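You operate a simulated robot arm through the tools that you are given. There is no shell and no other tool.

Carry out the task below with a simulated two-armed robot. There is one attempt and no reset: what you move stays moved.

Task
Flush the gearbox: pour the gear oil jug into the oil filler, seat the cover, drain it all off.
Fine: the jug goes back; the oil ends in the catch tub with the drain valve shut; spill nothing; the motor isolator stays off. Set down upright: gear oil jug.

The check looks at the end state, three seconds after you hand in, the way a careful person would. Anything else that was tipped, shoved, dropped, spilled or broken makes it a failure. Lids that push on must go on centred and level and be pressed home; caps that screw on are set level and turned clockwise until they are tight.

Robot
Two 7-joint arms with two-finger parallel grippers on one trunk that stands fixed in place. Base frame: the origin is at the foot of the trunk, x ahead of it, y to its left, z up. Units: mm, rad, N and s.
The left shoulder is at [71, 156, 1280], the right one opposite. With the tool pointing down near the work surface each hand reaches from about 100 to 940 mm from the base axis, measured 20 degrees to its own side. Payload 3.91 kg a hand.
The TCP of each hand is the grasp point between the finger pads, 30 mm short of the fingertips. In the tool frame z runs along the fingers and y along their closing line. The gripper opens to 110 mm. The fingers are 20 mm wide and 10 mm thick; the gripper's body (48 by 112 mm) begins 55 mm behind the TCP.
Orientation is that of the tool frame in the base frame, as a unit quaternion [w, x, y, z]. With the fingers straight down and closing along the base's y, the tool's x points along the base's -x, its y along +y and its z along -z.

Tools
- The arms move only by the tool send_rows. It takes "left_plan", "right_plan" or both (then of equal length, played together; a hand with none holds still); each is a list of rows, each an object (a shift or turn left out is 0, a gripper value left out holds the last) with "claw": the closure, from 0 (fully open) to 1 (shut); "slide": the shift along the base's x, y, z in units of 30 mm (1.0 is 30 mm), a list of three; "delta_rot": the turn, a rotation vector about the base's x, y, z in units of 6 degrees (1.0 is 6 degrees), a list of three. In form: [{"claw": claw, "slide": [dx, dy, dz], "delta_rot": [rx, ry, rz]}, ...]. A call has 1 to 20 rows; each row shifts and turns the commanded pose from where the row before left it. A call with a number of a shift or a turn outside -1 to 1 is refused whole. A row lasts 0.2 s, in which the tool goes at most 50 mm and 0.15 rad; a call with a longer step from one row to the next is refused whole, and so is a gripper value outside its range. Where a pose cannot be reached the arm comes as near as it can. A force on the tool above 40 N (or 10 N above the force at the start of the call, whichever is more), or a blocked arm, ends the call early, and 0.2 s more pass. The fingers move at their own pace (about 108 mm/s each) and stop on an object; they squeeze with about 23 N. The grip force told is the motor's: it shows also when the fingers shut on nothing. Time passes only in rows, and 0.2 s behind the last, so rows that do not move let the fingers close. It gives the time, the measured TCP pose, the force on the tool (base axes), the opening and the grip force at its end, in the units of the frame above (readings bear some noise), with the torque about the TCP (base axes, N m) and any sound that the robot's microphone picked up.
- Cameras (640 x 400 px; columns grow to the right, rows downward): "scene" is now at [132.1, 14.7, 1494.2]; the picture's right is [0.18, -0.98, 0.00], its down [-0.68, -0.12, -0.72] and it looks along [0.71, 0.13, -0.69] (base axes); focal length 214 px, centre (320, 200). "left" rides on the left gripper at [72, -17, -103] in its tool frame; the picture's right is [0.23, 0.97, 0.00], its down [-0.76, 0.18, -0.62] and it looks along [-0.61, 0.14, 0.78] (tool axes); focal length 222 px, centre (320, 200). "right" rides on the right gripper at [72, 17, -103] in its tool frame; the picture's right is [-0.23, 0.97, 0.00], its down [-0.76, -0.18, -0.62] and it looks along [-0.61, -0.14, 0.78] (tool axes); focal length 222 px, centre (320, 200). There is no depth. A picture from a camera that has moved, and an enlarged one, comes with that camera's place and axes in the base frame and with its lens.
- grab_frame(camera): a new picture of that camera. No time passes.
- raise_lower(by): slides the trunk up (or, below 0, down) by that many mm; the arms and the scene camera ride with it, the base frame stays. It gives what a move gives, with no picture.
- turn_head(pan, tilt): turns the head with the scene camera to pan (to the left, within 1.501 rad either way) and tilt (down, from -0.506 to 1.204), counted from straight ahead of the robot. It gives what a move gives.
- enlarge(camera, box): a new picture of the part [left, top, right, bottom] of that camera's present view, enlarged. No time passes.
- hand_in(): hands the job in; it is judged then, once.

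Nothing tells you positions but the pictures and the camera data. Unless the task says otherwise, let go and move clear before handing in.

The tools are called after "Call:" as a command line: name --argument value ..., lists and objects as JSON in quotes. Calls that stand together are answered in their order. send_rows: Moves the arms, as the interface text tells. Its arguments: {"type":"object","properties":{"left_plan":{"type":"array","items":{"type":"object","properties":{"claw":{"type":"number"},"slide":{"type":"array","items":{"type":"number"}},"delta_rot":{"type":"array","items":{"type":"number"}}}}},"right_plan":{"type":"array","items":{"type":"object","properties":{"claw":{"type":"number"},"slide":{"type":"array","items":{"type":"number"}},"delta_rot":{"type":"array","items":{"type":"number"}}}}}},"required":[]} The other tools are called the same way: raise_lower (by) moves the trunk up or down; turn_head (pan, tilt) turns the head that bears the scene camera; grab_frame (camera) takes a picture; enlarge (camera, box) takes an enlarged picture of a part of a camera's view; hand_in () hands the job in.

At the start:

```text
clock: 0.0
left_tcp_pos: [701.0, 570.2, 1350.7]
left_tcp_rot: [0.0, 0.0, 1.0, 0.0]
left_force: [0.0, 0.6, 0.1]
left_wrist_torque: [-0.03, 0.02, -0.01]
left_opening: 109.7
left_grasp_force: 0.0
right_tcp_pos: [726.6, -135.5, 1306.3]
right_tcp_rot: [0.001, 0.0, 1.0, 0.0]
right_force: [-0.3, 0.4, 0.5]
right_wrist_torque: [0.0, 0.04, 0.03]
right_opening: 110.0
right_grasp_force: 0.0
trunk travel left (down, up): [-725.0, 215.0]
head pan, tilt (commanded): [0.178, 0.768]
```

scene: 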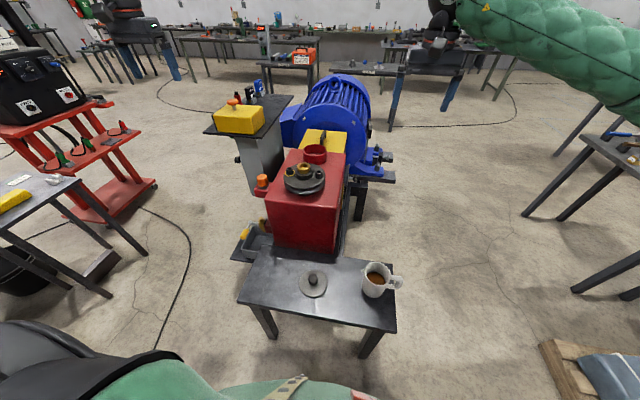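
right: 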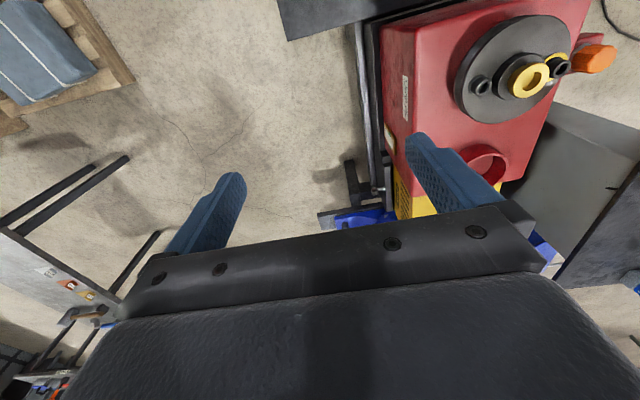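
left: 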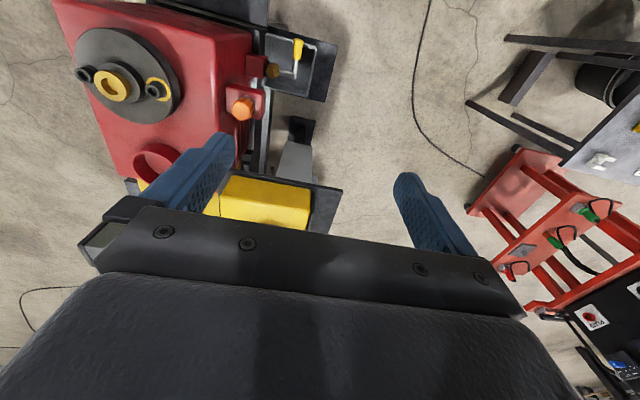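

I see a red gearbox with an oil filler on top, a jug and a cover on the bench in front, a yellow isolator box behind left and a catch tub with a drain on the left side. I'll look closer before moving anything.

Call:
enlarge --camera "scene" --box '[200, 60, 420, 200]'

Call:
enlarge --camera "scene" --box '[220, 200, 420, 330]'

Call:
enlarge --camera "left" --box '[50, 0, 350, 210]'

Call:
enlarge --camera "right" --box '[340, 0, 640, 210]'

```text
2.86 times, centred on (310, 130) of scene
camera zoom: at [132.1, 14.7, 1494.2], right [0.18, -0.98, 0.0], down [-0.68, -0.12, -0.72], along [0.71, 0.13, -0.69], focal length 613 px, centre (349, 400)
```

zoom: 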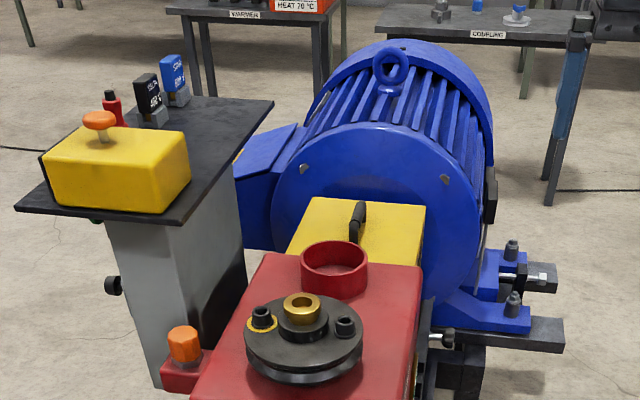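

```text
3.08 times, centred on (320, 265) of scene
camera zoom: at [132.1, 14.7, 1494.2], right [0.18, -0.98, 0.0], down [-0.68, -0.12, -0.72], along [0.71, 0.13, -0.69], focal length 660 px, centre (320, 0)
```

zoom: 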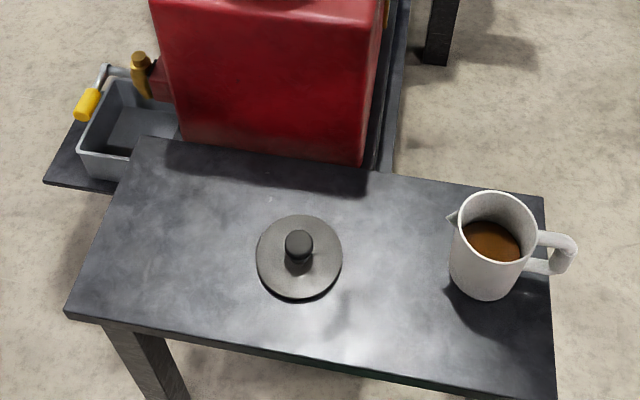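

```text
1.90 times, centred on (200, 105) of left
camera zoom: at [629.1, 553.7, 1454.6], right [-0.23, 0.97, 0.0], down [0.76, 0.18, 0.62], along [0.61, 0.14, -0.78], focal length 423 px, centre (549, 381)
```

zoom: 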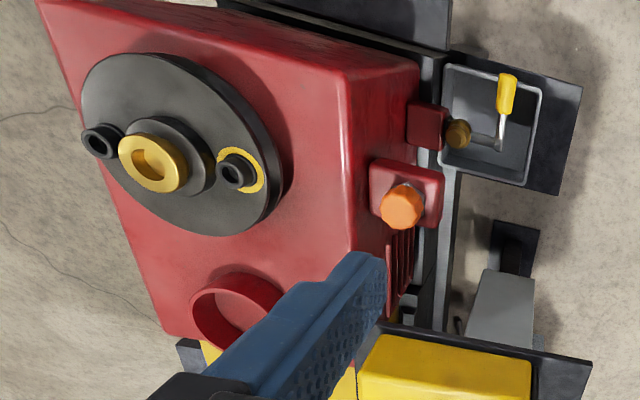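

```text
1.90 times, centred on (490, 105) of right
camera zoom: at [654.0, -117.8, 1411.0], right [0.23, 0.97, 0.0], down [0.76, -0.18, 0.62], along [0.61, -0.14, -0.78], focal length 423 px, centre (-4, 381)
```

zoom: 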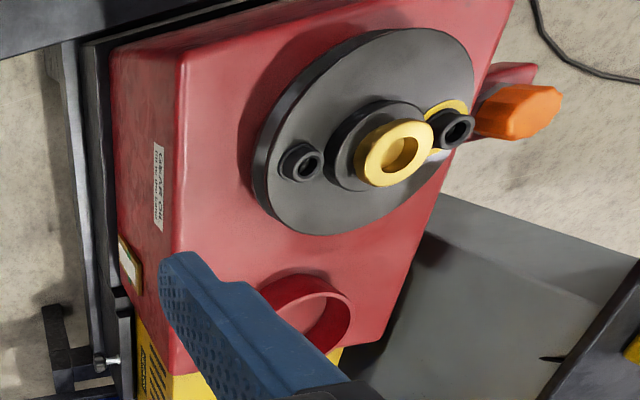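

The brass bush triangulates to about (807, 201, 1005) and the red ring behind it to about (1010, 202, 940). I need a clearer view of the filler, the bench and the drain, so I'll turn the head and zoom in.

Call:
turn_head --pan 0.2 --tilt 1.0

Call:
grab_frame --camera "scene"

Call:
enlarge --camera "scene" --box '[210, 40, 390, 150]'

Call:
enlarge --camera "right" --box '[380, 40, 480, 150]'

Call:
enlarge --camera "left" --box '[220, 0, 350, 90]'

```text
clock: 0.8
left_tcp_pos: [701.3, 569.4, 1350.4]
left_tcp_rot: [0.0, 0.0, 1.0, 0.0]
left_force: [0.2, -0.1, 0.0]
left_wrist_torque: [0.0, -0.01, 0.0]
left_opening: 110.0
left_grasp_force: 0.2
right_tcp_pos: [726.8, -134.9, 1306.9]
right_tcp_rot: [0.001, 0.0, 1.0, 0.0]
right_force: [0.4, -0.1, -0.2]
right_wrist_torque: [-0.02, 0.01, 0.02]
right_opening: 110.0
right_grasp_force: 0.1
trunk travel left (down, up): [-725.0, 215.0]
head pan, tilt (commanded): [0.201, 1.0]
```

```text
taken
camera scene: at [119.6, 14.1, 1476.5], right [0.2, -0.98, 0.0], down [-0.82, -0.17, -0.54], along [0.53, 0.11, -0.84], focal length 214 px, centre (320, 200)
```

scene: 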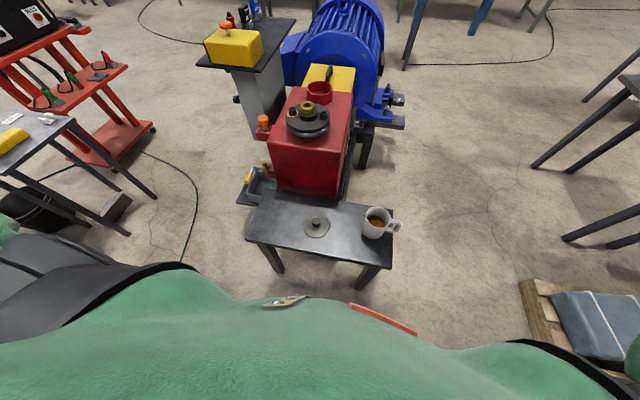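

```text
3.56 times, centred on (300, 95) of scene
camera zoom: at [119.6, 14.1, 1476.5], right [0.2, -0.98, 0.0], down [-0.82, -0.17, -0.54], along [0.53, 0.11, -0.84], focal length 763 px, centre (391, 573)
```

zoom: 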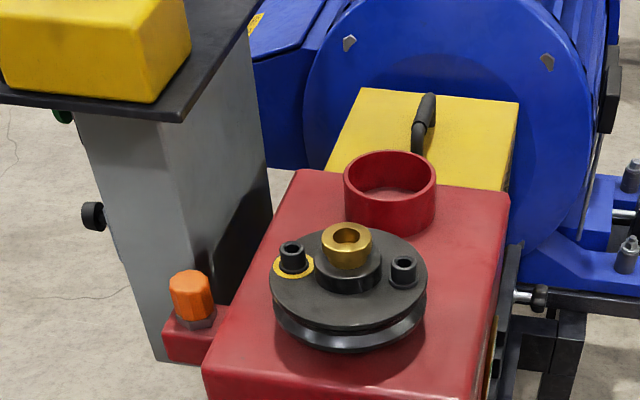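

```text
3.64 times, centred on (430, 95) of right
camera zoom: at [654.0, -117.9, 1411.0], right [0.23, 0.97, 0.0], down [0.76, -0.18, 0.62], along [0.61, -0.14, -0.78], focal length 808 px, centre (-80, 582)
```

zoom: 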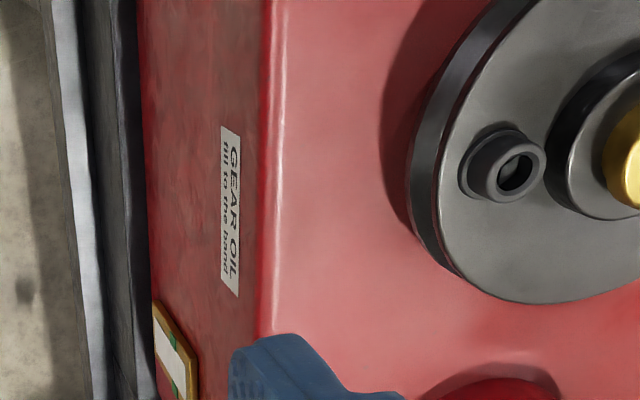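

```text
4.44 times, centred on (285, 45) of left
camera zoom: at [629.1, 553.7, 1454.7], right [-0.23, 0.97, 0.0], down [0.76, 0.18, 0.62], along [0.61, 0.14, -0.78], focal length 987 px, centre (476, 889)
```

zoom: 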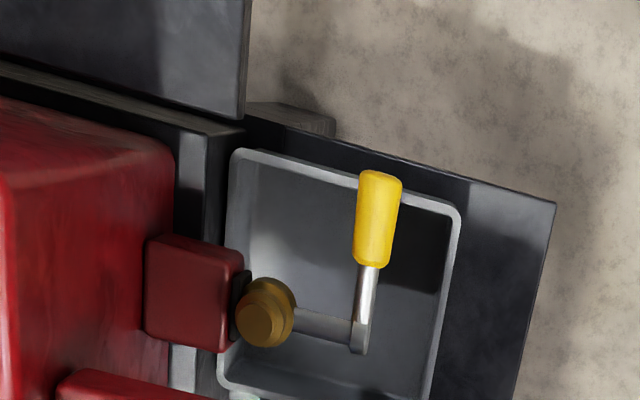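

The side label reads "GEAR OIL fill to the band", the drain has a yellow-handled valve over the tub, and the cover and jug are on the bench. I'll move the left hand to look down on the filler ring and the right hand back to look down on the bench.

Call:
send_rows --left_plan '[{"slide": [0.52, -0.93, -0.2]}, {"slide": [0.52, -0.93, -0.2]}, {"slide": [0.52, -0.93, -0.2]}, {"slide": [0.52, -0.93, -0.2]}, {"slide": [0.52, -0.93, -0.2]}, {"slide": [0.52, -0.93, -0.2]}, {"slide": [0.52, -0.93, -0.2]}, {"slide": [0.52, -0.93, -0.2]}, {"slide": [0.52, -0.93, -0.2]}, {"slide": [0.52, -0.93, -0.2]}, {"slide": [0.52, -0.93, -0.2]}, {"slide": [0.52, -0.93, -0.2]}, {"slide": [0.52, -0.93, -0.2]}, {"slide": [0.52, -0.93, -0.2]}]' --right_plan '[{"slide": [-0.5, 0, -0.25]}, {"slide": [-0.5, 0, -0.25]}, {"slide": [-0.5, 0, -0.25]}, {"slide": [-0.5, 0, -0.25]}, {"slide": [-0.5, 0, -0.25]}, {"slide": [-0.5, 0, -0.25]}, {"slide": [-0.5, 0, -0.25]}, {"slide": [-0.5, 0, -0.25]}, {"slide": [-0.5, 0, -0.25]}, {"slide": [-0.5, 0, -0.25]}, {"slide": [-0.5, 0, -0.25]}, {"slide": [-0.5, 0, -0.25]}, {"slide": [-0.5, 0, -0.25]}, {"slide": [-0.5, 0, -0.25]}]'

Call:
grab_frame --camera "left"

Call:
grab_frame --camera "right"

Call:
grab_frame --camera "scene"

```text
clock: 3.8
left_tcp_pos: [898.9, 198.6, 1268.3]
left_tcp_rot: [0.0, -0.001, 1.0, 0.0]
left_force: [-0.2, 0.5, 0.1]
left_wrist_torque: [-0.03, -0.03, 0.0]
left_opening: 110.1
left_grasp_force: 0.0
left hand out of reach, approached as far as the arm can: row 14
right_tcp_pos: [513.7, -135.4, 1202.4]
right_tcp_rot: [-0.001, 0.001, 1.0, 0.0]
right_force: [0.4, -0.6, 0.8]
right_wrist_torque: [0.01, -0.02, 0.0]
right_opening: 110.0
right_grasp_force: 0.0
trunk travel left (down, up): [-725.0, 215.0]
head pan, tilt (commanded): [0.201, 1.0]
```

```text
taken
camera left: at [825.0, 182.8, 1370.9], right [-0.23, 0.97, 0.0], down [0.76, 0.18, 0.63], along [0.61, 0.14, -0.78], focal length 222 px, centre (320, 200)
```

left: 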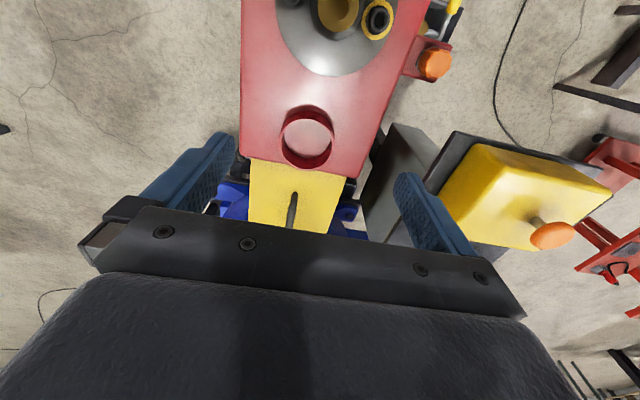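

```text
taken
camera right: at [441.2, -118.2, 1306.3], right [0.23, 0.97, 0.0], down [0.76, -0.18, 0.62], along [0.61, -0.14, -0.78], focal length 222 px, centre (320, 200)
```

right: 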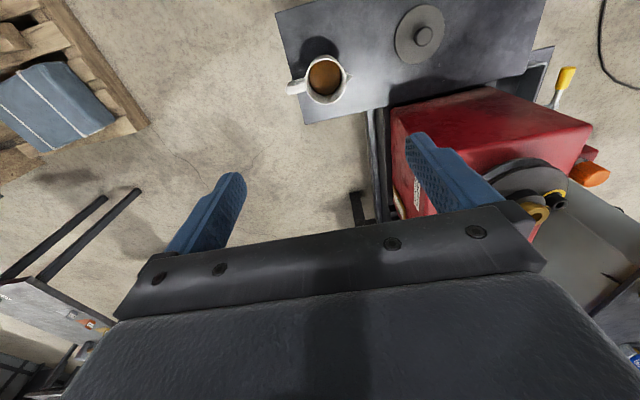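

```text
taken
camera scene: at [117.8, 14.0, 1476.7], right [0.2, -0.98, 0.0], down [-0.82, -0.17, -0.54], along [0.53, 0.11, -0.84], focal length 214 px, centre (320, 200)
```

scene: 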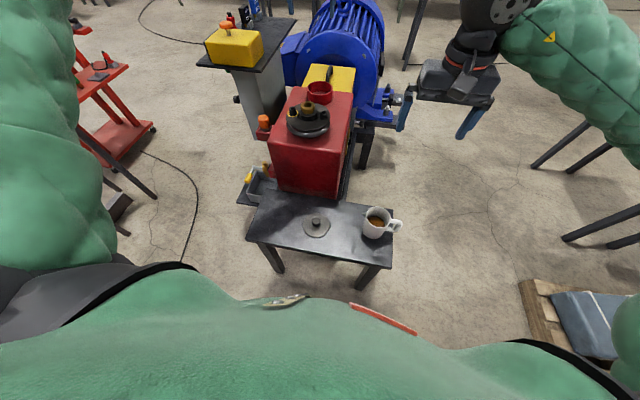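

Call:
enlarge --camera "left" --box '[240, 0, 400, 180]'

Call:
enlarge --camera "left" --box '[430, 120, 630, 260]'

Call:
enlarge --camera "right" --box '[270, 0, 470, 130]'

Call:
enlarge --camera "right" --box '[480, 30, 640, 230]'

Call:
enlarge --camera "scene" --box '[190, 0, 310, 80]'

```text
2.22 times, centred on (320, 90) of left
camera zoom: at [825.0, 182.8, 1370.9], right [-0.23, 0.97, 0.0], down [0.76, 0.18, 0.63], along [0.61, 0.14, -0.78], focal length 494 px, centre (320, 444)
```

zoom: 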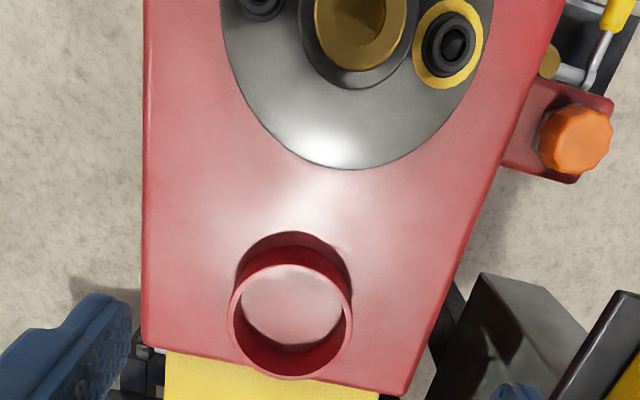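

```text
2.86 times, centred on (530, 190) of left
camera zoom: at [825.0, 182.8, 1370.9], right [-0.23, 0.97, 0.0], down [0.76, 0.18, 0.63], along [0.61, 0.14, -0.78], focal length 635 px, centre (-280, 229)
```

zoom: 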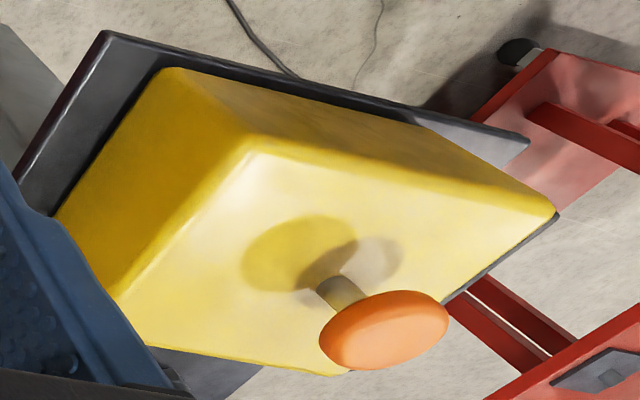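

```text
3.08 times, centred on (370, 65) of right
camera zoom: at [441.2, -118.2, 1306.3], right [0.23, 0.97, 0.0], down [0.76, -0.18, 0.62], along [0.61, -0.14, -0.78], focal length 684 px, centre (166, 615)
```

zoom: 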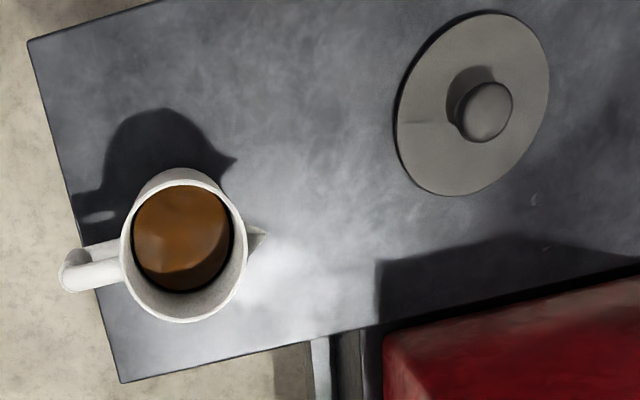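

```text
2.00 times, centred on (560, 130) of right
camera zoom: at [441.2, -118.2, 1306.3], right [0.23, 0.97, 0.0], down [0.76, -0.18, 0.62], along [0.61, -0.14, -0.78], focal length 444 px, centre (-160, 340)
```

zoom: 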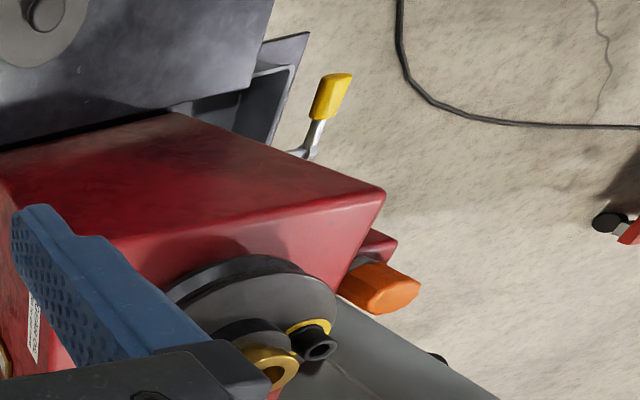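

```text
5.00 times, centred on (250, 40) of scene
camera zoom: at [117.8, 14.0, 1476.7], right [0.2, -0.98, 0.0], down [-0.82, -0.17, -0.54], along [0.53, 0.11, -0.84], focal length 1072 px, centre (670, 1000)
```

zoom: 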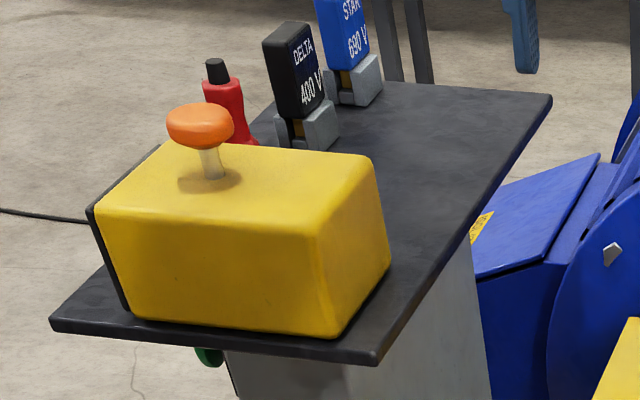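

The grey cover (about 116 mm across) matches the red ring (about 114 mm), so that ring is the oil filler. The bench top is at z≈640, the jug rim at about (540, -123, 762), and the drain lever lies along -x near (713, 502, 627). I'll bring the left hand over to inspect the drain valve before touching it.

Call:
send_rows --left_plan '[{"slide": [-0.57, 0.92, 0]}, {"slide": [-0.57, 0.92, 0]}, {"slide": [-0.57, 0.92, 0]}, {"slide": [-0.57, 0.92, 0]}, {"slide": [-0.57, 0.92, 0]}, {"slide": [-0.57, 0.92, 0]}, {"slide": [-0.57, 0.92, 0]}, {"slide": [-0.57, 0.92, -0.2]}, {"slide": [-0.57, 0.92, -0.4]}, {"slide": [-0.57, 0.92, -0.6]}, {"slide": [0, 0, -0.9]}, {"slide": [0, 0, -0.9]}, {"slide": [0, 0, -0.9]}, {"slide": [0, 0, -0.9]}, {"slide": [0, 0, -0.9]}, {"slide": [0, 0, -0.9]}, {"slide": [0, 0, -0.9]}, {"slide": [0, 0, -0.9]}, {"slide": [0, 0, -0.9]}]'

Call:
grab_frame --camera "left"

Call:
enlarge --camera "scene" --box '[340, 190, 420, 260]'

```text
clock: 7.8
left_tcp_pos: [725.8, 475.0, 985.9]
left_tcp_rot: [0.0, 0.001, 1.0, 0.0]
left_force: [0.0, -0.7, -0.1]
left_wrist_torque: [-0.04, 0.02, 0.04]
left_opening: 110.1
left_grasp_force: 0.0
right_tcp_pos: [516.7, -133.8, 1200.6]
right_tcp_rot: [-0.001, 0.0, 1.0, -0.001]
right_force: [-0.5, 1.0, 0.8]
right_wrist_torque: [0.01, 0.02, 0.01]
right_opening: 110.0
right_grasp_force: 0.0
trunk travel left (down, up): [-725.0, 215.0]
head pan, tilt (commanded): [0.201, 1.0]
```

```text
taken
camera left: at [654.6, 458.2, 1090.0], right [-0.23, 0.97, 0.0], down [0.76, 0.18, 0.62], along [0.61, 0.14, -0.78], focal length 222 px, centre (320, 200)
```

left: 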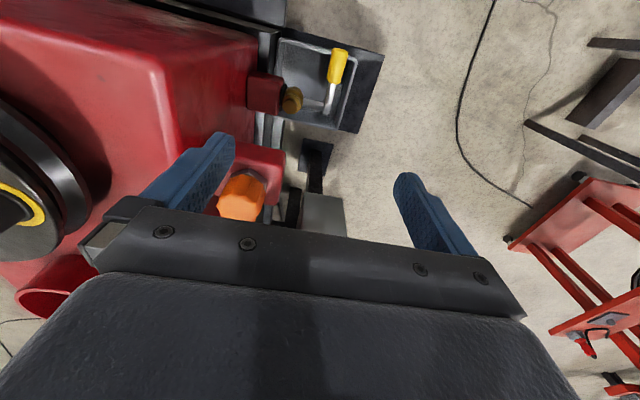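

```text
5.71 times, centred on (380, 225) of scene
camera zoom: at [120.4, 14.4, 1476.4], right [0.2, -0.98, 0.0], down [-0.83, -0.17, -0.54], along [0.53, 0.11, -0.84], focal length 1226 px, centre (-23, 57)
```

zoom: 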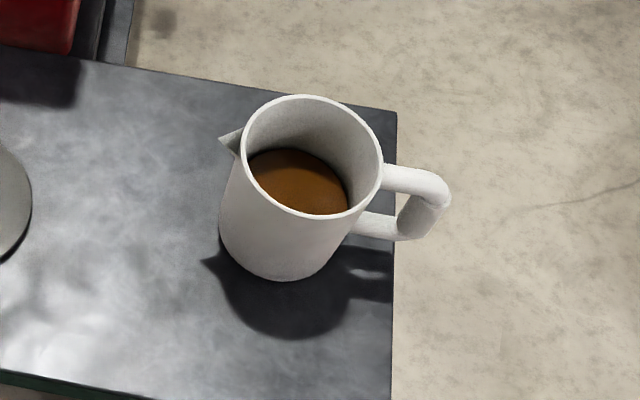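

Call:
enlarge --camera "left" --box '[200, 20, 400, 160]'

Call:
enlarge --camera "scene" --box '[370, 0, 530, 160]'

Call:
enlarge --camera "scene" --box '[100, 0, 350, 230]'

```text
2.86 times, centred on (300, 90) of left
camera zoom: at [654.6, 458.2, 1090.0], right [-0.23, 0.97, 0.0], down [0.76, 0.18, 0.62], along [0.61, 0.14, -0.78], focal length 635 px, centre (377, 514)
```

zoom: 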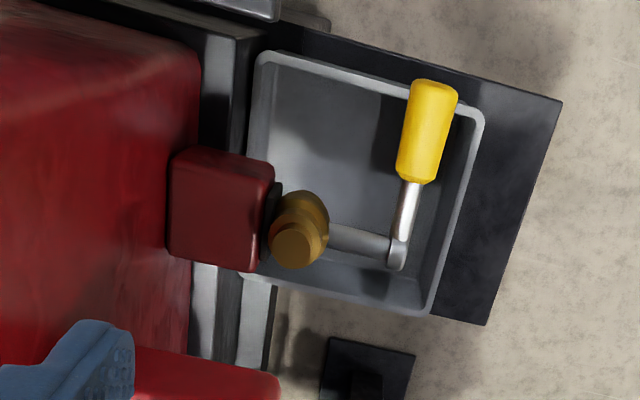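

```text
2.50 times, centred on (450, 80) of scene
camera zoom: at [120.4, 14.4, 1476.4], right [0.2, -0.98, 0.0], down [-0.83, -0.17, -0.54], along [0.53, 0.11, -0.84], focal length 536 px, centre (-5, 500)
```

zoom: 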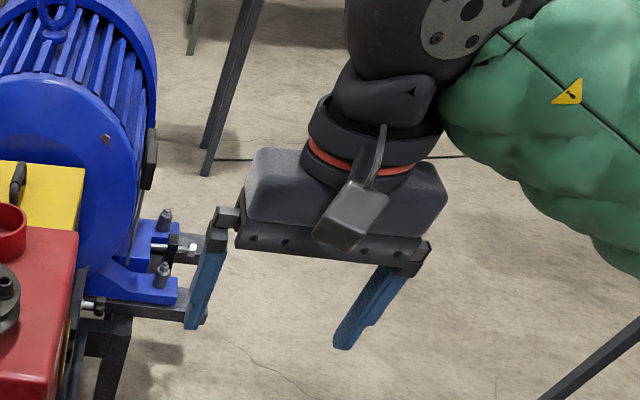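

```text
1.74 times, centred on (225, 115) of scene
camera zoom: at [120.4, 14.4, 1476.4], right [0.2, -0.98, 0.0], down [-0.83, -0.17, -0.54], along [0.53, 0.11, -0.84], focal length 373 px, centre (485, 348)
```

zoom: 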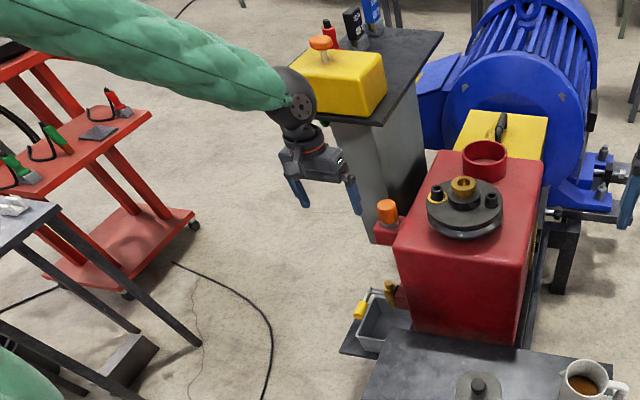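

The jug has an open box handle (bars at about z 686 and 746, vertical bar at y≈-210), so a finger fits through the loop. The drain lever seems to turn about the y axis over the tub. I'll lower the trunk 200 mm, which brings the shoulder to a good working height, and look again.

Call:
raise_lower --by -200

Call:
grab_frame --camera "left"

Call:
grab_frame --camera "right"

Call:
grab_frame --camera "scene"

```text
clock: 9.9
left_tcp_pos: [726.0, 473.8, 786.1]
left_tcp_rot: [0.001, 0.0, 1.0, 0.0]
left_force: [0.0, -0.4, 0.0]
left_wrist_torque: [0.01, -0.03, -0.01]
left_opening: 109.9
left_grasp_force: 0.1
right_tcp_pos: [515.7, -134.3, 1002.3]
right_tcp_rot: [0.0, 0.0, 1.0, 0.0]
right_force: [-0.1, 0.2, 0.0]
right_wrist_torque: [-0.01, -0.02, 0.01]
right_opening: 109.9
right_grasp_force: 0.0
trunk travel left (down, up): [-525.0, 415.0]
head pan, tilt (commanded): [0.201, 1.0]
```

```text
taken
camera left: at [653.7, 457.8, 891.0], right [-0.23, 0.97, 0.0], down [0.76, 0.18, 0.62], along [0.61, 0.14, -0.78], focal length 222 px, centre (320, 200)
```

left: 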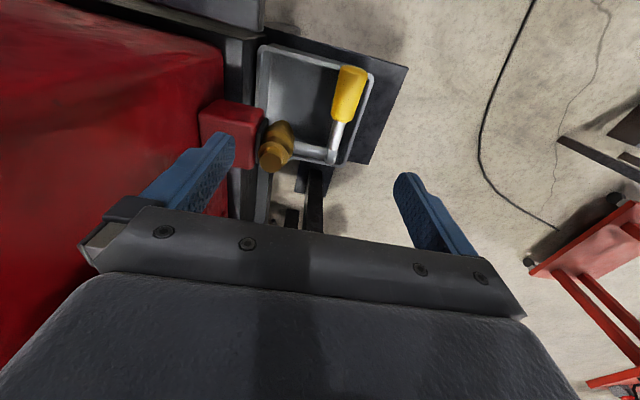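

```text
taken
camera right: at [442.7, -118.4, 1106.0], right [0.23, 0.97, 0.0], down [0.76, -0.18, 0.62], along [0.61, -0.14, -0.78], focal length 222 px, centre (320, 200)
```

right: 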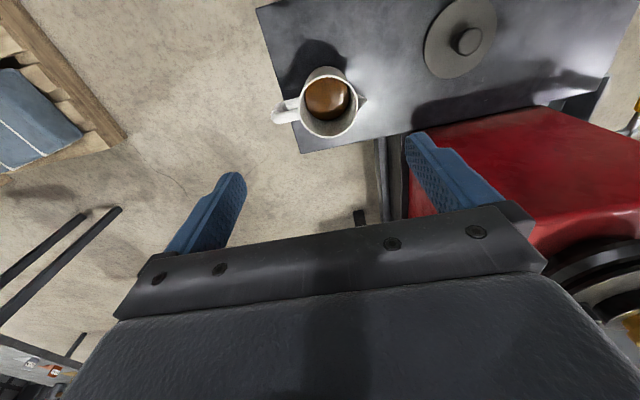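

```text
taken
camera scene: at [119.2, 14.0, 1276.5], right [0.2, -0.98, 0.0], down [-0.82, -0.17, -0.54], along [0.53, 0.11, -0.84], focal length 214 px, centre (320, 200)
```

scene: 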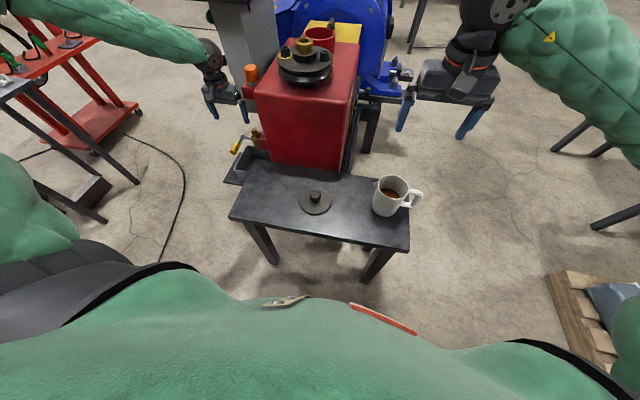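

Call:
enlarge --camera "left" --box '[200, 30, 420, 190]'

Call:
enlarge --camera "scene" --box '[290, 160, 430, 250]'

Call:
enlarge --camera "scene" --box '[220, 10, 380, 190]'

Call:
enlarge --camera "right" --box '[250, 0, 520, 160]'

```text
2.50 times, centred on (310, 110) of left
camera zoom: at [653.7, 457.8, 891.0], right [-0.23, 0.97, 0.0], down [0.76, 0.18, 0.62], along [0.61, 0.14, -0.78], focal length 555 px, centre (345, 425)
```

zoom: 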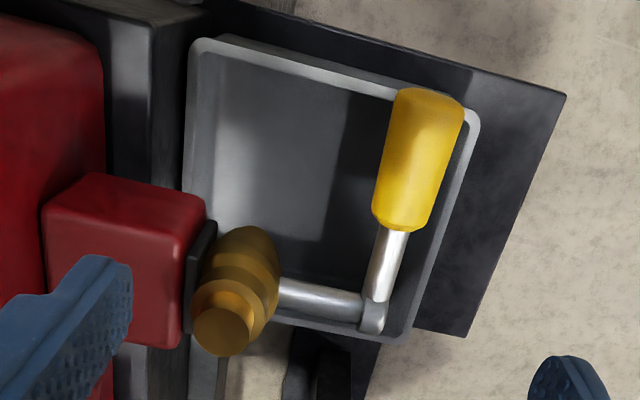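

```text
4.44 times, centred on (360, 205) of scene
camera zoom: at [119.2, 14.0, 1276.5], right [0.2, -0.98, 0.0], down [-0.82, -0.17, -0.54], along [0.53, 0.11, -0.84], focal length 953 px, centre (142, 178)
```

zoom: 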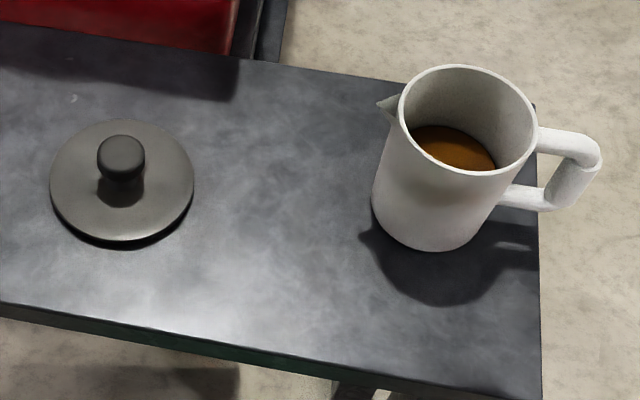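

```text
2.22 times, centred on (300, 100) of scene
camera zoom: at [119.2, 14.0, 1276.5], right [0.2, -0.98, 0.0], down [-0.82, -0.17, -0.54], along [0.53, 0.11, -0.84], focal length 477 px, centre (364, 422)
```

zoom: 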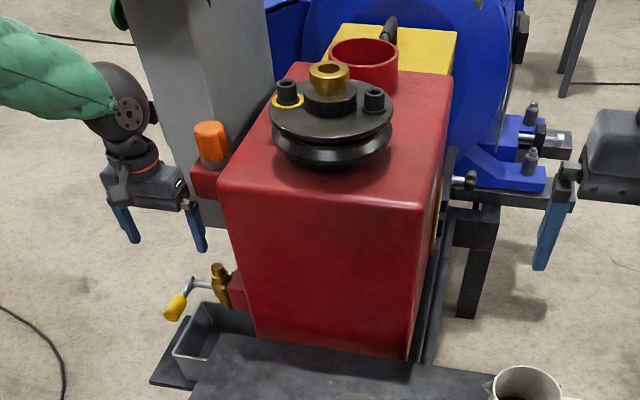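

```text
2.37 times, centred on (385, 80) of right
camera zoom: at [442.7, -118.4, 1106.0], right [0.23, 0.97, 0.0], down [0.76, -0.18, 0.62], along [0.61, -0.14, -0.78], focal length 526 px, centre (166, 484)
```

zoom: 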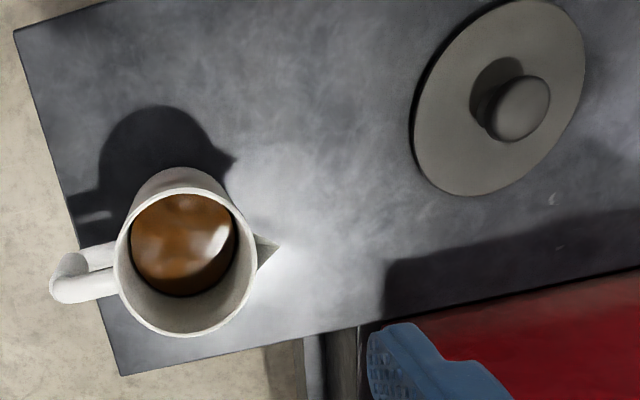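

With corrected camera angles the bench top is at z≈621 and the jug rim centre at about (546, -129, 741), with the spout facing +y. Before gripping the jug I'll test the pour pose with an empty right hand, held high over the filler, to be sure the reach and roll are possible.

Call:
send_rows --right_plan '[{"slide": [0.5, 0, 0.5], "delta_rot": [0, -0.962, 0]}, {"slide": [0.9, 0.17, 0.5], "delta_rot": [0, -0.962, 0]}, {"slide": [0.93, 0.17, 0.4], "delta_rot": [0, -0.962, 0]}, {"slide": [0.93, 0.17, 0.4], "delta_rot": [0, -0.962, 0]}, {"slide": [0.93, 0.17, 0.4], "delta_rot": [0, -0.962, 0]}, {"slide": [0.93, 0.17, 0.4], "delta_rot": [0, -0.962, 0]}, {"slide": [0.93, 0.17, 0.3], "delta_rot": [0, -0.962, 0]}, {"slide": [0.93, 0.17, 0.3], "delta_rot": [0, -0.962, 0]}, {"slide": [0.93, 0.17, 0.3], "delta_rot": [0, -0.962, 0]}, {"slide": [0.93, 0.17, 0.2], "delta_rot": [0, -0.962, 0]}, {"slide": [0.93, 0.17, 0.2], "delta_rot": [0, -0.962, 0]}, {"slide": [0.93, 0.17, 0.2], "delta_rot": [0, -0.962, 0]}, {"slide": [0.93, 0.17, 0.2], "delta_rot": [0, -0.956, 0]}]'

Call:
grab_frame --camera "right"

Call:
grab_frame --camera "scene"

```text
clock: 12.7
left_tcp_pos: [727.7, 473.0, 786.8]
left_tcp_rot: [0.0, 0.0, 1.0, 0.0]
left_force: [0.2, 0.4, -0.9]
left_wrist_torque: [0.03, 0.01, 0.04]
left_opening: 109.8
left_grasp_force: 0.1
right_tcp_pos: [865.9, -75.2, 1129.3]
right_tcp_rot: [0.609, 0.0, 0.793, 0.0]
right_force: [0.4, 0.1, 0.1]
right_wrist_torque: [0.01, 0.02, 0.01]
right_opening: 109.8
right_grasp_force: 0.1
trunk travel left (down, up): [-525.0, 415.0]
head pan, tilt (commanded): [0.201, 1.0]
```

```text
taken
camera right: at [747.2, -58.3, 1086.5], right [0.06, 0.97, 0.22], down [-0.4, -0.18, 0.9], along [0.91, -0.14, 0.38], focal length 222 px, centre (320, 200)
```

right: 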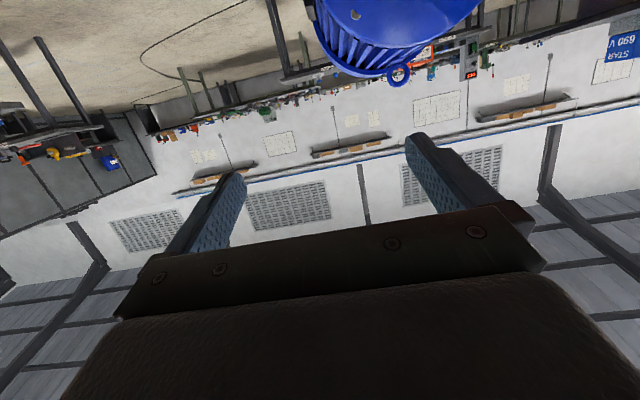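

```text
taken
camera scene: at [120.1, 14.2, 1276.3], right [0.2, -0.98, 0.0], down [-0.83, -0.17, -0.54], along [0.53, 0.11, -0.84], focal length 214 px, centre (320, 200)
```

scene: 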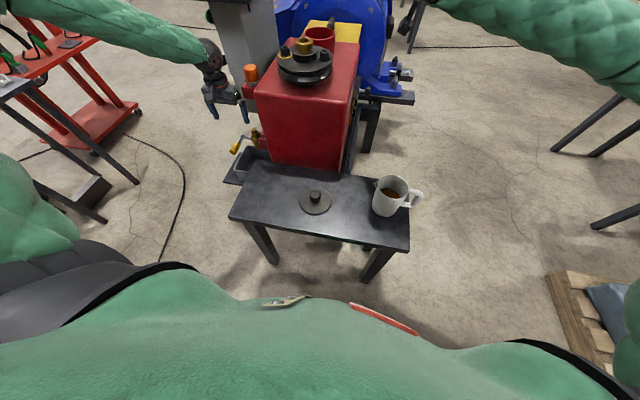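

The pitch-up worked without strain. Next is the yaw and approach over the ring, then the tilt test.

Call:
send_rows --right_plan '[{"slide": [0.61, 0.94, 0.1], "delta_rot": [0, 0, 0.959]}, {"slide": [0.61, 0.94, 0.1], "delta_rot": [0, 0, 0.959]}, {"slide": [0.61, 0.94, 0], "delta_rot": [0, 0, 0.959]}, {"slide": [0.61, 0.94, 0], "delta_rot": [0, 0, 0.959]}, {"slide": [0.61, 0.94, 0], "delta_rot": [0, 0, 0.959]}, {"slide": [0.61, 0.94, 0], "delta_rot": [0, 0, 0.959]}, {"slide": [0.61, 0.94, 0], "delta_rot": [0, 0, 0.959]}, {"slide": [0.61, 0.94, 0], "delta_rot": [0, 0, 0.959]}]'

Call:
send_rows --right_plan '[{"delta_rot": [-0.835, -0.4825, 0]}, {"delta_rot": [-0.835, -0.4825, 0]}, {"delta_rot": [-0.835, -0.4825, 0]}, {"delta_rot": [-0.835, -0.4825, 0]}, {"delta_rot": [-0.835, -0.4825, 0]}, {"delta_rot": [-0.835, -0.4825, 0]}, {"delta_rot": [-0.835, -0.4825, 0]}, {"delta_rot": [-0.835, -0.4825, 0]}, {"delta_rot": [-0.835, -0.4825, 0]}, {"delta_rot": [-0.835, -0.4825, 0]}, {"delta_rot": [-0.835, -0.4825, 0]}, {"delta_rot": [-0.835, -0.4825, 0]}, {"delta_rot": [-0.835, -0.4825, 0]}, {"delta_rot": [-0.835, -0.4825, 0]}, {"delta_rot": [-0.835, -0.4825, 0]}, {"delta_rot": [-0.835, -0.4825, 0]}, {"delta_rot": [-0.835, -0.4825, 0]}, {"delta_rot": [-0.835, -0.4825, 0]}, {"delta_rot": [-0.835, -0.4825, 0]}]'

Call:
grab_frame --camera "right"

Call:
grab_frame --camera "scene"

```text
clock: 14.5
left_tcp_pos: [726.4, 474.7, 785.8]
left_tcp_rot: [0.001, -0.001, 1.0, 0.0]
left_force: [-0.1, -0.3, -0.4]
left_wrist_torque: [0.02, -0.01, -0.01]
left_opening: 110.0
left_grasp_force: 0.1
right_tcp_pos: [1010.7, 154.6, 1133.5]
right_tcp_rot: [0.56, -0.309, 0.731, 0.237]
right_force: [-0.3, 0.2, 0.5]
right_wrist_torque: [0.02, 0.0, 0.0]
right_opening: 110.0
right_grasp_force: 0.2
trunk travel left (down, up): [-525.0, 415.0]
head pan, tilt (commanded): [0.201, 1.0]
```

```text
clock: 18.5
left_tcp_pos: [725.2, 473.1, 787.7]
left_tcp_rot: [0.0, 0.0, 1.0, -0.001]
left_force: [-0.4, -0.2, -0.2]
left_wrist_torque: [0.0, 0.02, -0.01]
left_opening: 110.2
left_grasp_force: 0.1
right_tcp_pos: [1010.8, 152.3, 1137.3]
right_tcp_rot: [-0.401, 0.673, -0.357, 0.509]
right_force: [-0.4, 0.3, 0.2]
right_wrist_torque: [0.01, -0.02, -0.02]
right_opening: 110.1
right_grasp_force: 0.0
trunk travel left (down, up): [-525.0, 415.0]
head pan, tilt (commanded): [0.201, 1.0]
```

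```text
taken
camera right: at [925.4, 62.2, 1167.8], right [-0.12, -0.21, -0.97], down [-0.77, 0.64, -0.04], along [0.63, 0.74, -0.24], focal length 222 px, centre (320, 200)
```

right: 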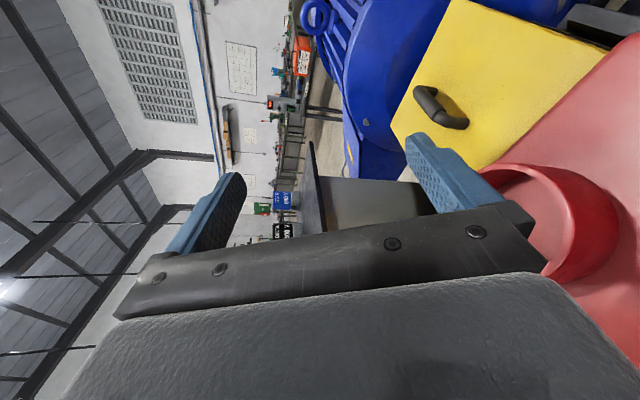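

```text
taken
camera scene: at [119.3, 14.8, 1276.4], right [0.2, -0.98, 0.0], down [-0.82, -0.17, -0.54], along [0.53, 0.11, -0.84], focal length 214 px, centre (320, 200)
```

scene: 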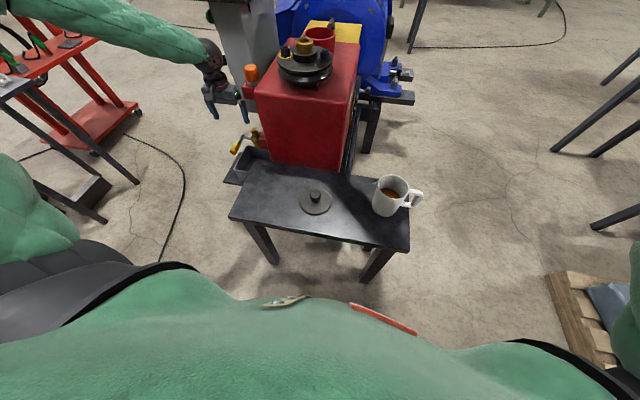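

The whole pour roll can be reached. I'll roll the right hand back and bring it out over the bench side, while the left hand moves to a spot where its camera can measure the jug and the cover.

Call:
send_rows --right_plan '[{"delta_rot": [0.835, 0.4825, 0]}, {"delta_rot": [0.835, 0.4825, 0]}, {"delta_rot": [0.835, 0.4825, 0]}, {"delta_rot": [0.835, 0.4825, 0]}, {"delta_rot": [0.835, 0.4825, 0]}, {"delta_rot": [0.835, 0.4825, 0]}, {"delta_rot": [0.835, 0.4825, 0]}, {"delta_rot": [0.835, 0.4825, 0]}, {"delta_rot": [0.835, 0.4825, 0]}, {"delta_rot": [0.835, 0.4825, 0]}, {"delta_rot": [0.835, 0.4825, 0]}, {"delta_rot": [0.835, 0.4825, 0]}, {"delta_rot": [0.835, 0.4825, 0]}, {"delta_rot": [0.835, 0.4825, 0]}, {"delta_rot": [0.835, 0.4825, 0]}, {"delta_rot": [0.835, 0.4825, 0]}, {"delta_rot": [0.835, 0.4825, 0]}, {"delta_rot": [0.835, 0.4825, 0]}, {"delta_rot": [0.835, 0.4825, 0]}]' --left_plan '[{"slide": [-0.91, 0, 0.6]}, {"slide": [-0.91, 0, 0.6]}, {"slide": [-0.91, 0, 0.6]}, {"slide": [-0.91, 0, 0.6]}, {"slide": [-0.91, 0, 0.6]}, {"slide": [-0.91, 0, 0.6]}, {"slide": [-0.91, 0, 0.6]}, {"slide": [-0.91, 0, 0.6]}, {"slide": [-0.91, 0, 0.6]}, {"slide": [0, -0.95, 0]}, {"slide": [0, -0.95, 0]}, {"slide": [0, -0.95, 0]}, {"slide": [0, -0.95, 0]}, {"slide": [0, -0.95, 0]}, {"slide": [0, -0.95, 0]}, {"slide": [0, -0.95, 0]}, {"slide": [0, -0.95, 0]}, {"slide": [0, -0.95, 0]}, {"slide": [0, -0.95, 0]}]'

Call:
grab_frame --camera "left"

Call:
enlarge --camera "left" --box '[0, 0, 400, 180]'

```text
clock: 22.5
left_tcp_pos: [480.3, 186.3, 947.5]
left_tcp_rot: [-0.001, 0.0, 1.0, 0.001]
left_force: [0.3, 0.6, 0.2]
left_wrist_torque: [0.03, 0.02, 0.01]
left_opening: 110.2
left_grasp_force: 0.0
right_tcp_pos: [1012.5, 152.8, 1135.5]
right_tcp_rot: [0.56, -0.309, 0.731, 0.239]
right_force: [0.0, 0.8, 0.7]
right_wrist_torque: [-0.01, 0.04, 0.01]
right_opening: 109.8
right_grasp_force: 0.1
trunk travel left (down, up): [-525.0, 415.0]
head pan, tilt (commanded): [0.201, 1.0]
```

```text
taken
camera left: at [408.8, 170.7, 1051.4], right [-0.23, 0.97, 0.0], down [0.76, 0.18, 0.62], along [0.61, 0.14, -0.78], focal length 222 px, centre (320, 200)
```

left: 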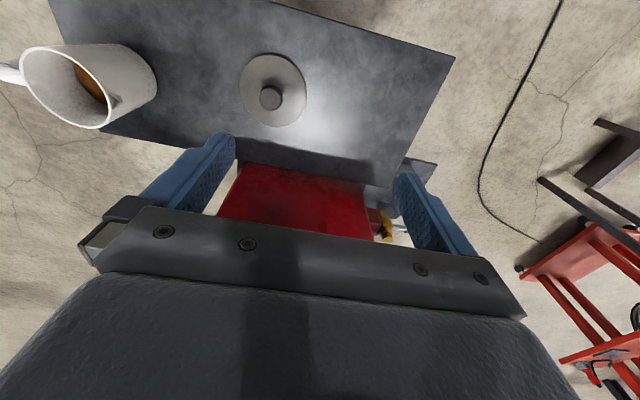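

```text
1.60 times, centred on (200, 90) of left
camera zoom: at [408.8, 170.7, 1051.4], right [-0.23, 0.97, 0.0], down [0.76, 0.18, 0.62], along [0.61, 0.14, -0.78], focal length 355 px, centre (512, 376)
```

zoom: 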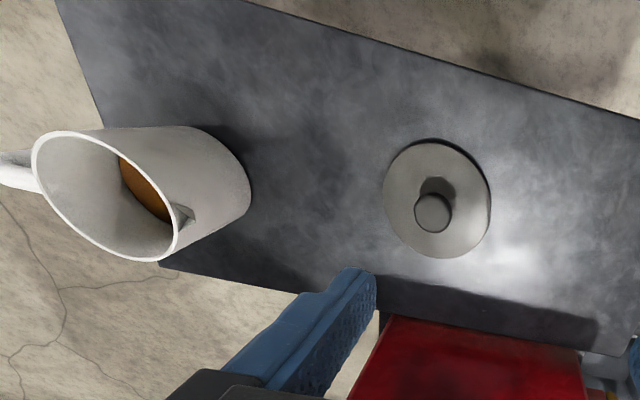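

Call:
send_rows --left_plan '[{"slide": [0, -0.9, 0]}, {"slide": [0, -0.9, 0]}, {"slide": [0, -0.9, 0]}, {"slide": [0, -0.9, 0]}, {"slide": [0, -0.9, 0]}, {"slide": [0, -0.9, 0]}, {"slide": [0, 0, 0]}, {"slide": [0, 0, 0]}]' --right_plan '[{"slide": [-0.61, -0.94, 0], "delta_rot": [0, 0, -0.75]}, {"slide": [-0.61, -0.94, 0], "delta_rot": [0, 0, -0.75]}, {"slide": [-0.61, -0.94, 0], "delta_rot": [0, 0, -0.75]}, {"slide": [-0.61, -0.94, 0], "delta_rot": [0, 0, -0.75]}, {"slide": [-0.61, -0.94, 0], "delta_rot": [0, 0, -0.75]}, {"slide": [-0.61, -0.94, 0], "delta_rot": [0, 0, -0.75]}, {"slide": [-0.61, -0.94, 0], "delta_rot": [0, 0, -0.75]}, {"slide": [-0.61, -0.94, 0], "delta_rot": [0, 0, -0.75]}]'

Call:
grab_frame --camera "left"

Call:
enlarge --camera "left" --box '[80, 0, 480, 180]'

Call:
enlarge --camera "scene" --box '[360, 165, 430, 225]'

```text
clock: 24.3
left_tcp_pos: [482.5, 24.5, 949.8]
left_tcp_rot: [0.0, 0.001, 1.0, 0.001]
left_force: [0.0, -0.7, -0.6]
left_wrist_torque: [0.02, 0.02, 0.01]
left_opening: 109.9
left_grasp_force: 0.1
right_tcp_pos: [865.6, -74.6, 1137.4]
right_tcp_rot: [0.606, -0.069, 0.79, 0.054]
right_force: [-0.5, -0.6, -0.4]
right_wrist_torque: [0.01, -0.04, 0.03]
right_opening: 110.0
right_grasp_force: 0.1
trunk travel left (down, up): [-525.0, 415.0]
head pan, tilt (commanded): [0.201, 1.0]
```

```text
taken
camera left: at [410.4, 8.0, 1053.5], right [-0.23, 0.97, 0.0], down [0.76, 0.18, 0.62], along [0.61, 0.14, -0.78], focal length 222 px, centre (320, 200)
```

left: 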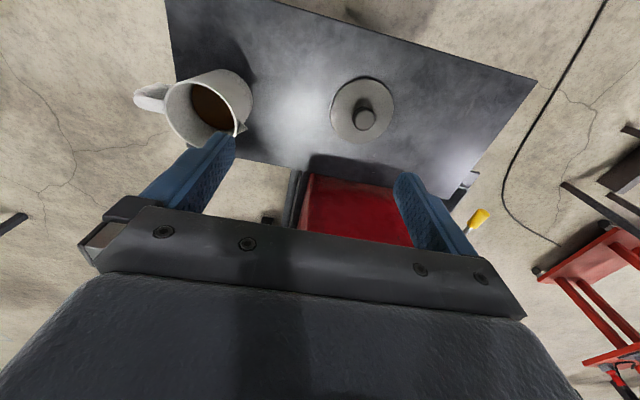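

```text
1.60 times, centred on (280, 90) of left
camera zoom: at [410.4, 8.0, 1053.5], right [-0.23, 0.97, 0.0], down [0.76, 0.18, 0.62], along [0.61, 0.14, -0.78], focal length 355 px, centre (384, 376)
```

zoom: 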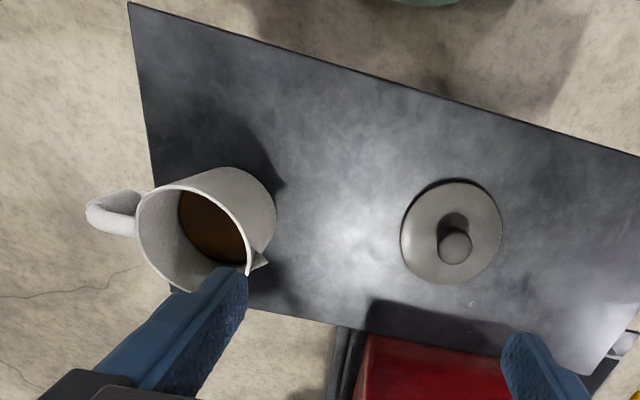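

```text
6.67 times, centred on (395, 195) of scene
camera zoom: at [119.8, 13.1, 1276.4], right [0.2, -0.98, 0.0], down [-0.82, -0.17, -0.54], along [0.53, 0.11, -0.84], focal length 1430 px, centre (-180, 233)
```

zoom: 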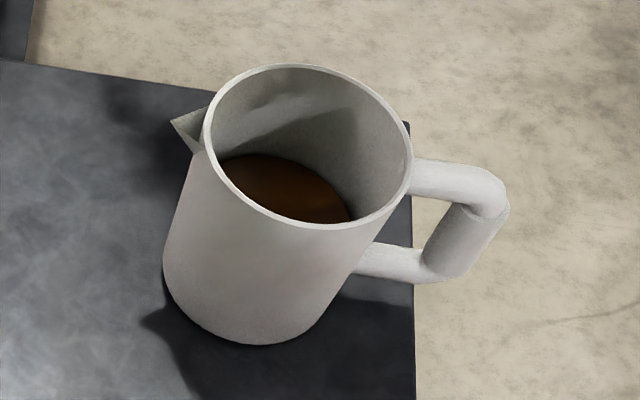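

The measurements agree: jug axis at (546, -129.5), rim z≈741, handle bars at z≈733 and 667, and knob top at (521, 113, 661). I'll move the left hand clear and bring the right hand to the pre-grasp point in front of the jug.

Call:
send_rows --right_plan '[{"slide": [-0.925, -0.16, -0.2], "delta_rot": [-0.1, 0.575, 0]}, {"slide": [-0.925, -0.16, -0.2], "delta_rot": [-0.1, 0.575, 0]}, {"slide": [-0.925, -0.16, -0.2]}, {"slide": [-0.925, -0.16, -0.2]}, {"slide": [-0.925, -0.16, -0.2]}, {"slide": [-0.925, -0.16, -0.2]}, {"slide": [-0.925, -0.16, -0.2]}, {"slide": [-0.925, -0.16, -0.2]}, {"slide": [-0.925, -0.16, -0.2]}, {"slide": [-0.925, -0.16, -0.2]}, {"slide": [-0.925, -0.16, -0.2]}, {"slide": [-0.925, -0.16, -0.2]}, {"slide": [-0.925, -0.16, -0.7]}, {"slide": [-0.925, -0.16, -0.8]}, {"slide": [-0.925, -0.16, -0.8]}, {"slide": [-0.925, -0.16, -0.8]}]' --left_plan '[{"slide": [0, 0.95, 0.2]}, {"slide": [0, 0.95, 0.2]}, {"slide": [0, 0.95, 0.2]}, {"slide": [0, 0.95, 0.2]}, {"slide": [0, 0.95, 0]}, {"slide": [0, 0.95, 0]}, {"slide": [0, 0.95, 0]}, {"slide": [0, 0.95, 0]}, {"slide": [0, 0.95, 0]}, {"slide": [0, 0.95, 0]}, {"slide": [0, 0.95, 0]}, {"slide": [0, 0.95, 0]}, {"slide": [0, 0, 0]}, {"slide": [0, 0, 0]}, {"slide": [0, 0, 0]}, {"slide": [0, 0, 0]}]'

Call:
grab_frame --camera "scene"

```text
clock: 27.7
left_tcp_pos: [480.3, 368.4, 973.2]
left_tcp_rot: [0.001, 0.0, 1.0, 0.0]
left_force: [-0.1, 0.0, 0.4]
left_wrist_torque: [-0.01, 0.0, 0.01]
left_opening: 109.7
left_grasp_force: 0.1
right_tcp_pos: [625.3, -104.0, 1005.3]
right_tcp_rot: [0.557, -0.072, 0.826, 0.048]
right_force: [-0.1, 0.6, 0.8]
right_wrist_torque: [0.03, 0.02, 0.03]
right_opening: 110.2
right_grasp_force: 0.1
right hand out of reach, approached as far as the arm can: row 9, 10, 11, 12, 13, 14, 15, 16
trunk travel left (down, up): [-525.0, 415.0]
head pan, tilt (commanded): [0.201, 1.0]
```

```text
taken
camera scene: at [119.4, 14.0, 1276.5], right [0.2, -0.98, 0.0], down [-0.82, -0.17, -0.54], along [0.53, 0.11, -0.84], focal length 214 px, centre (320, 200)
```

scene: 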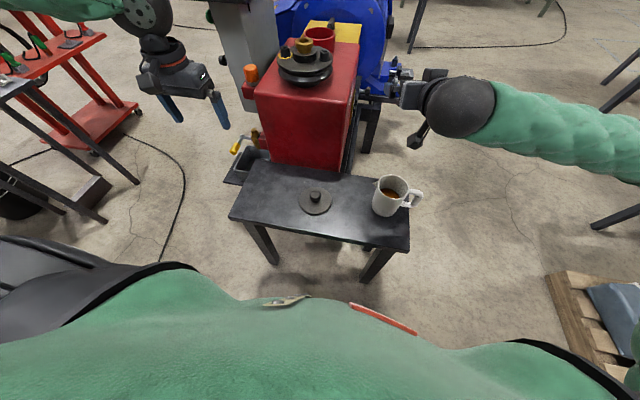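

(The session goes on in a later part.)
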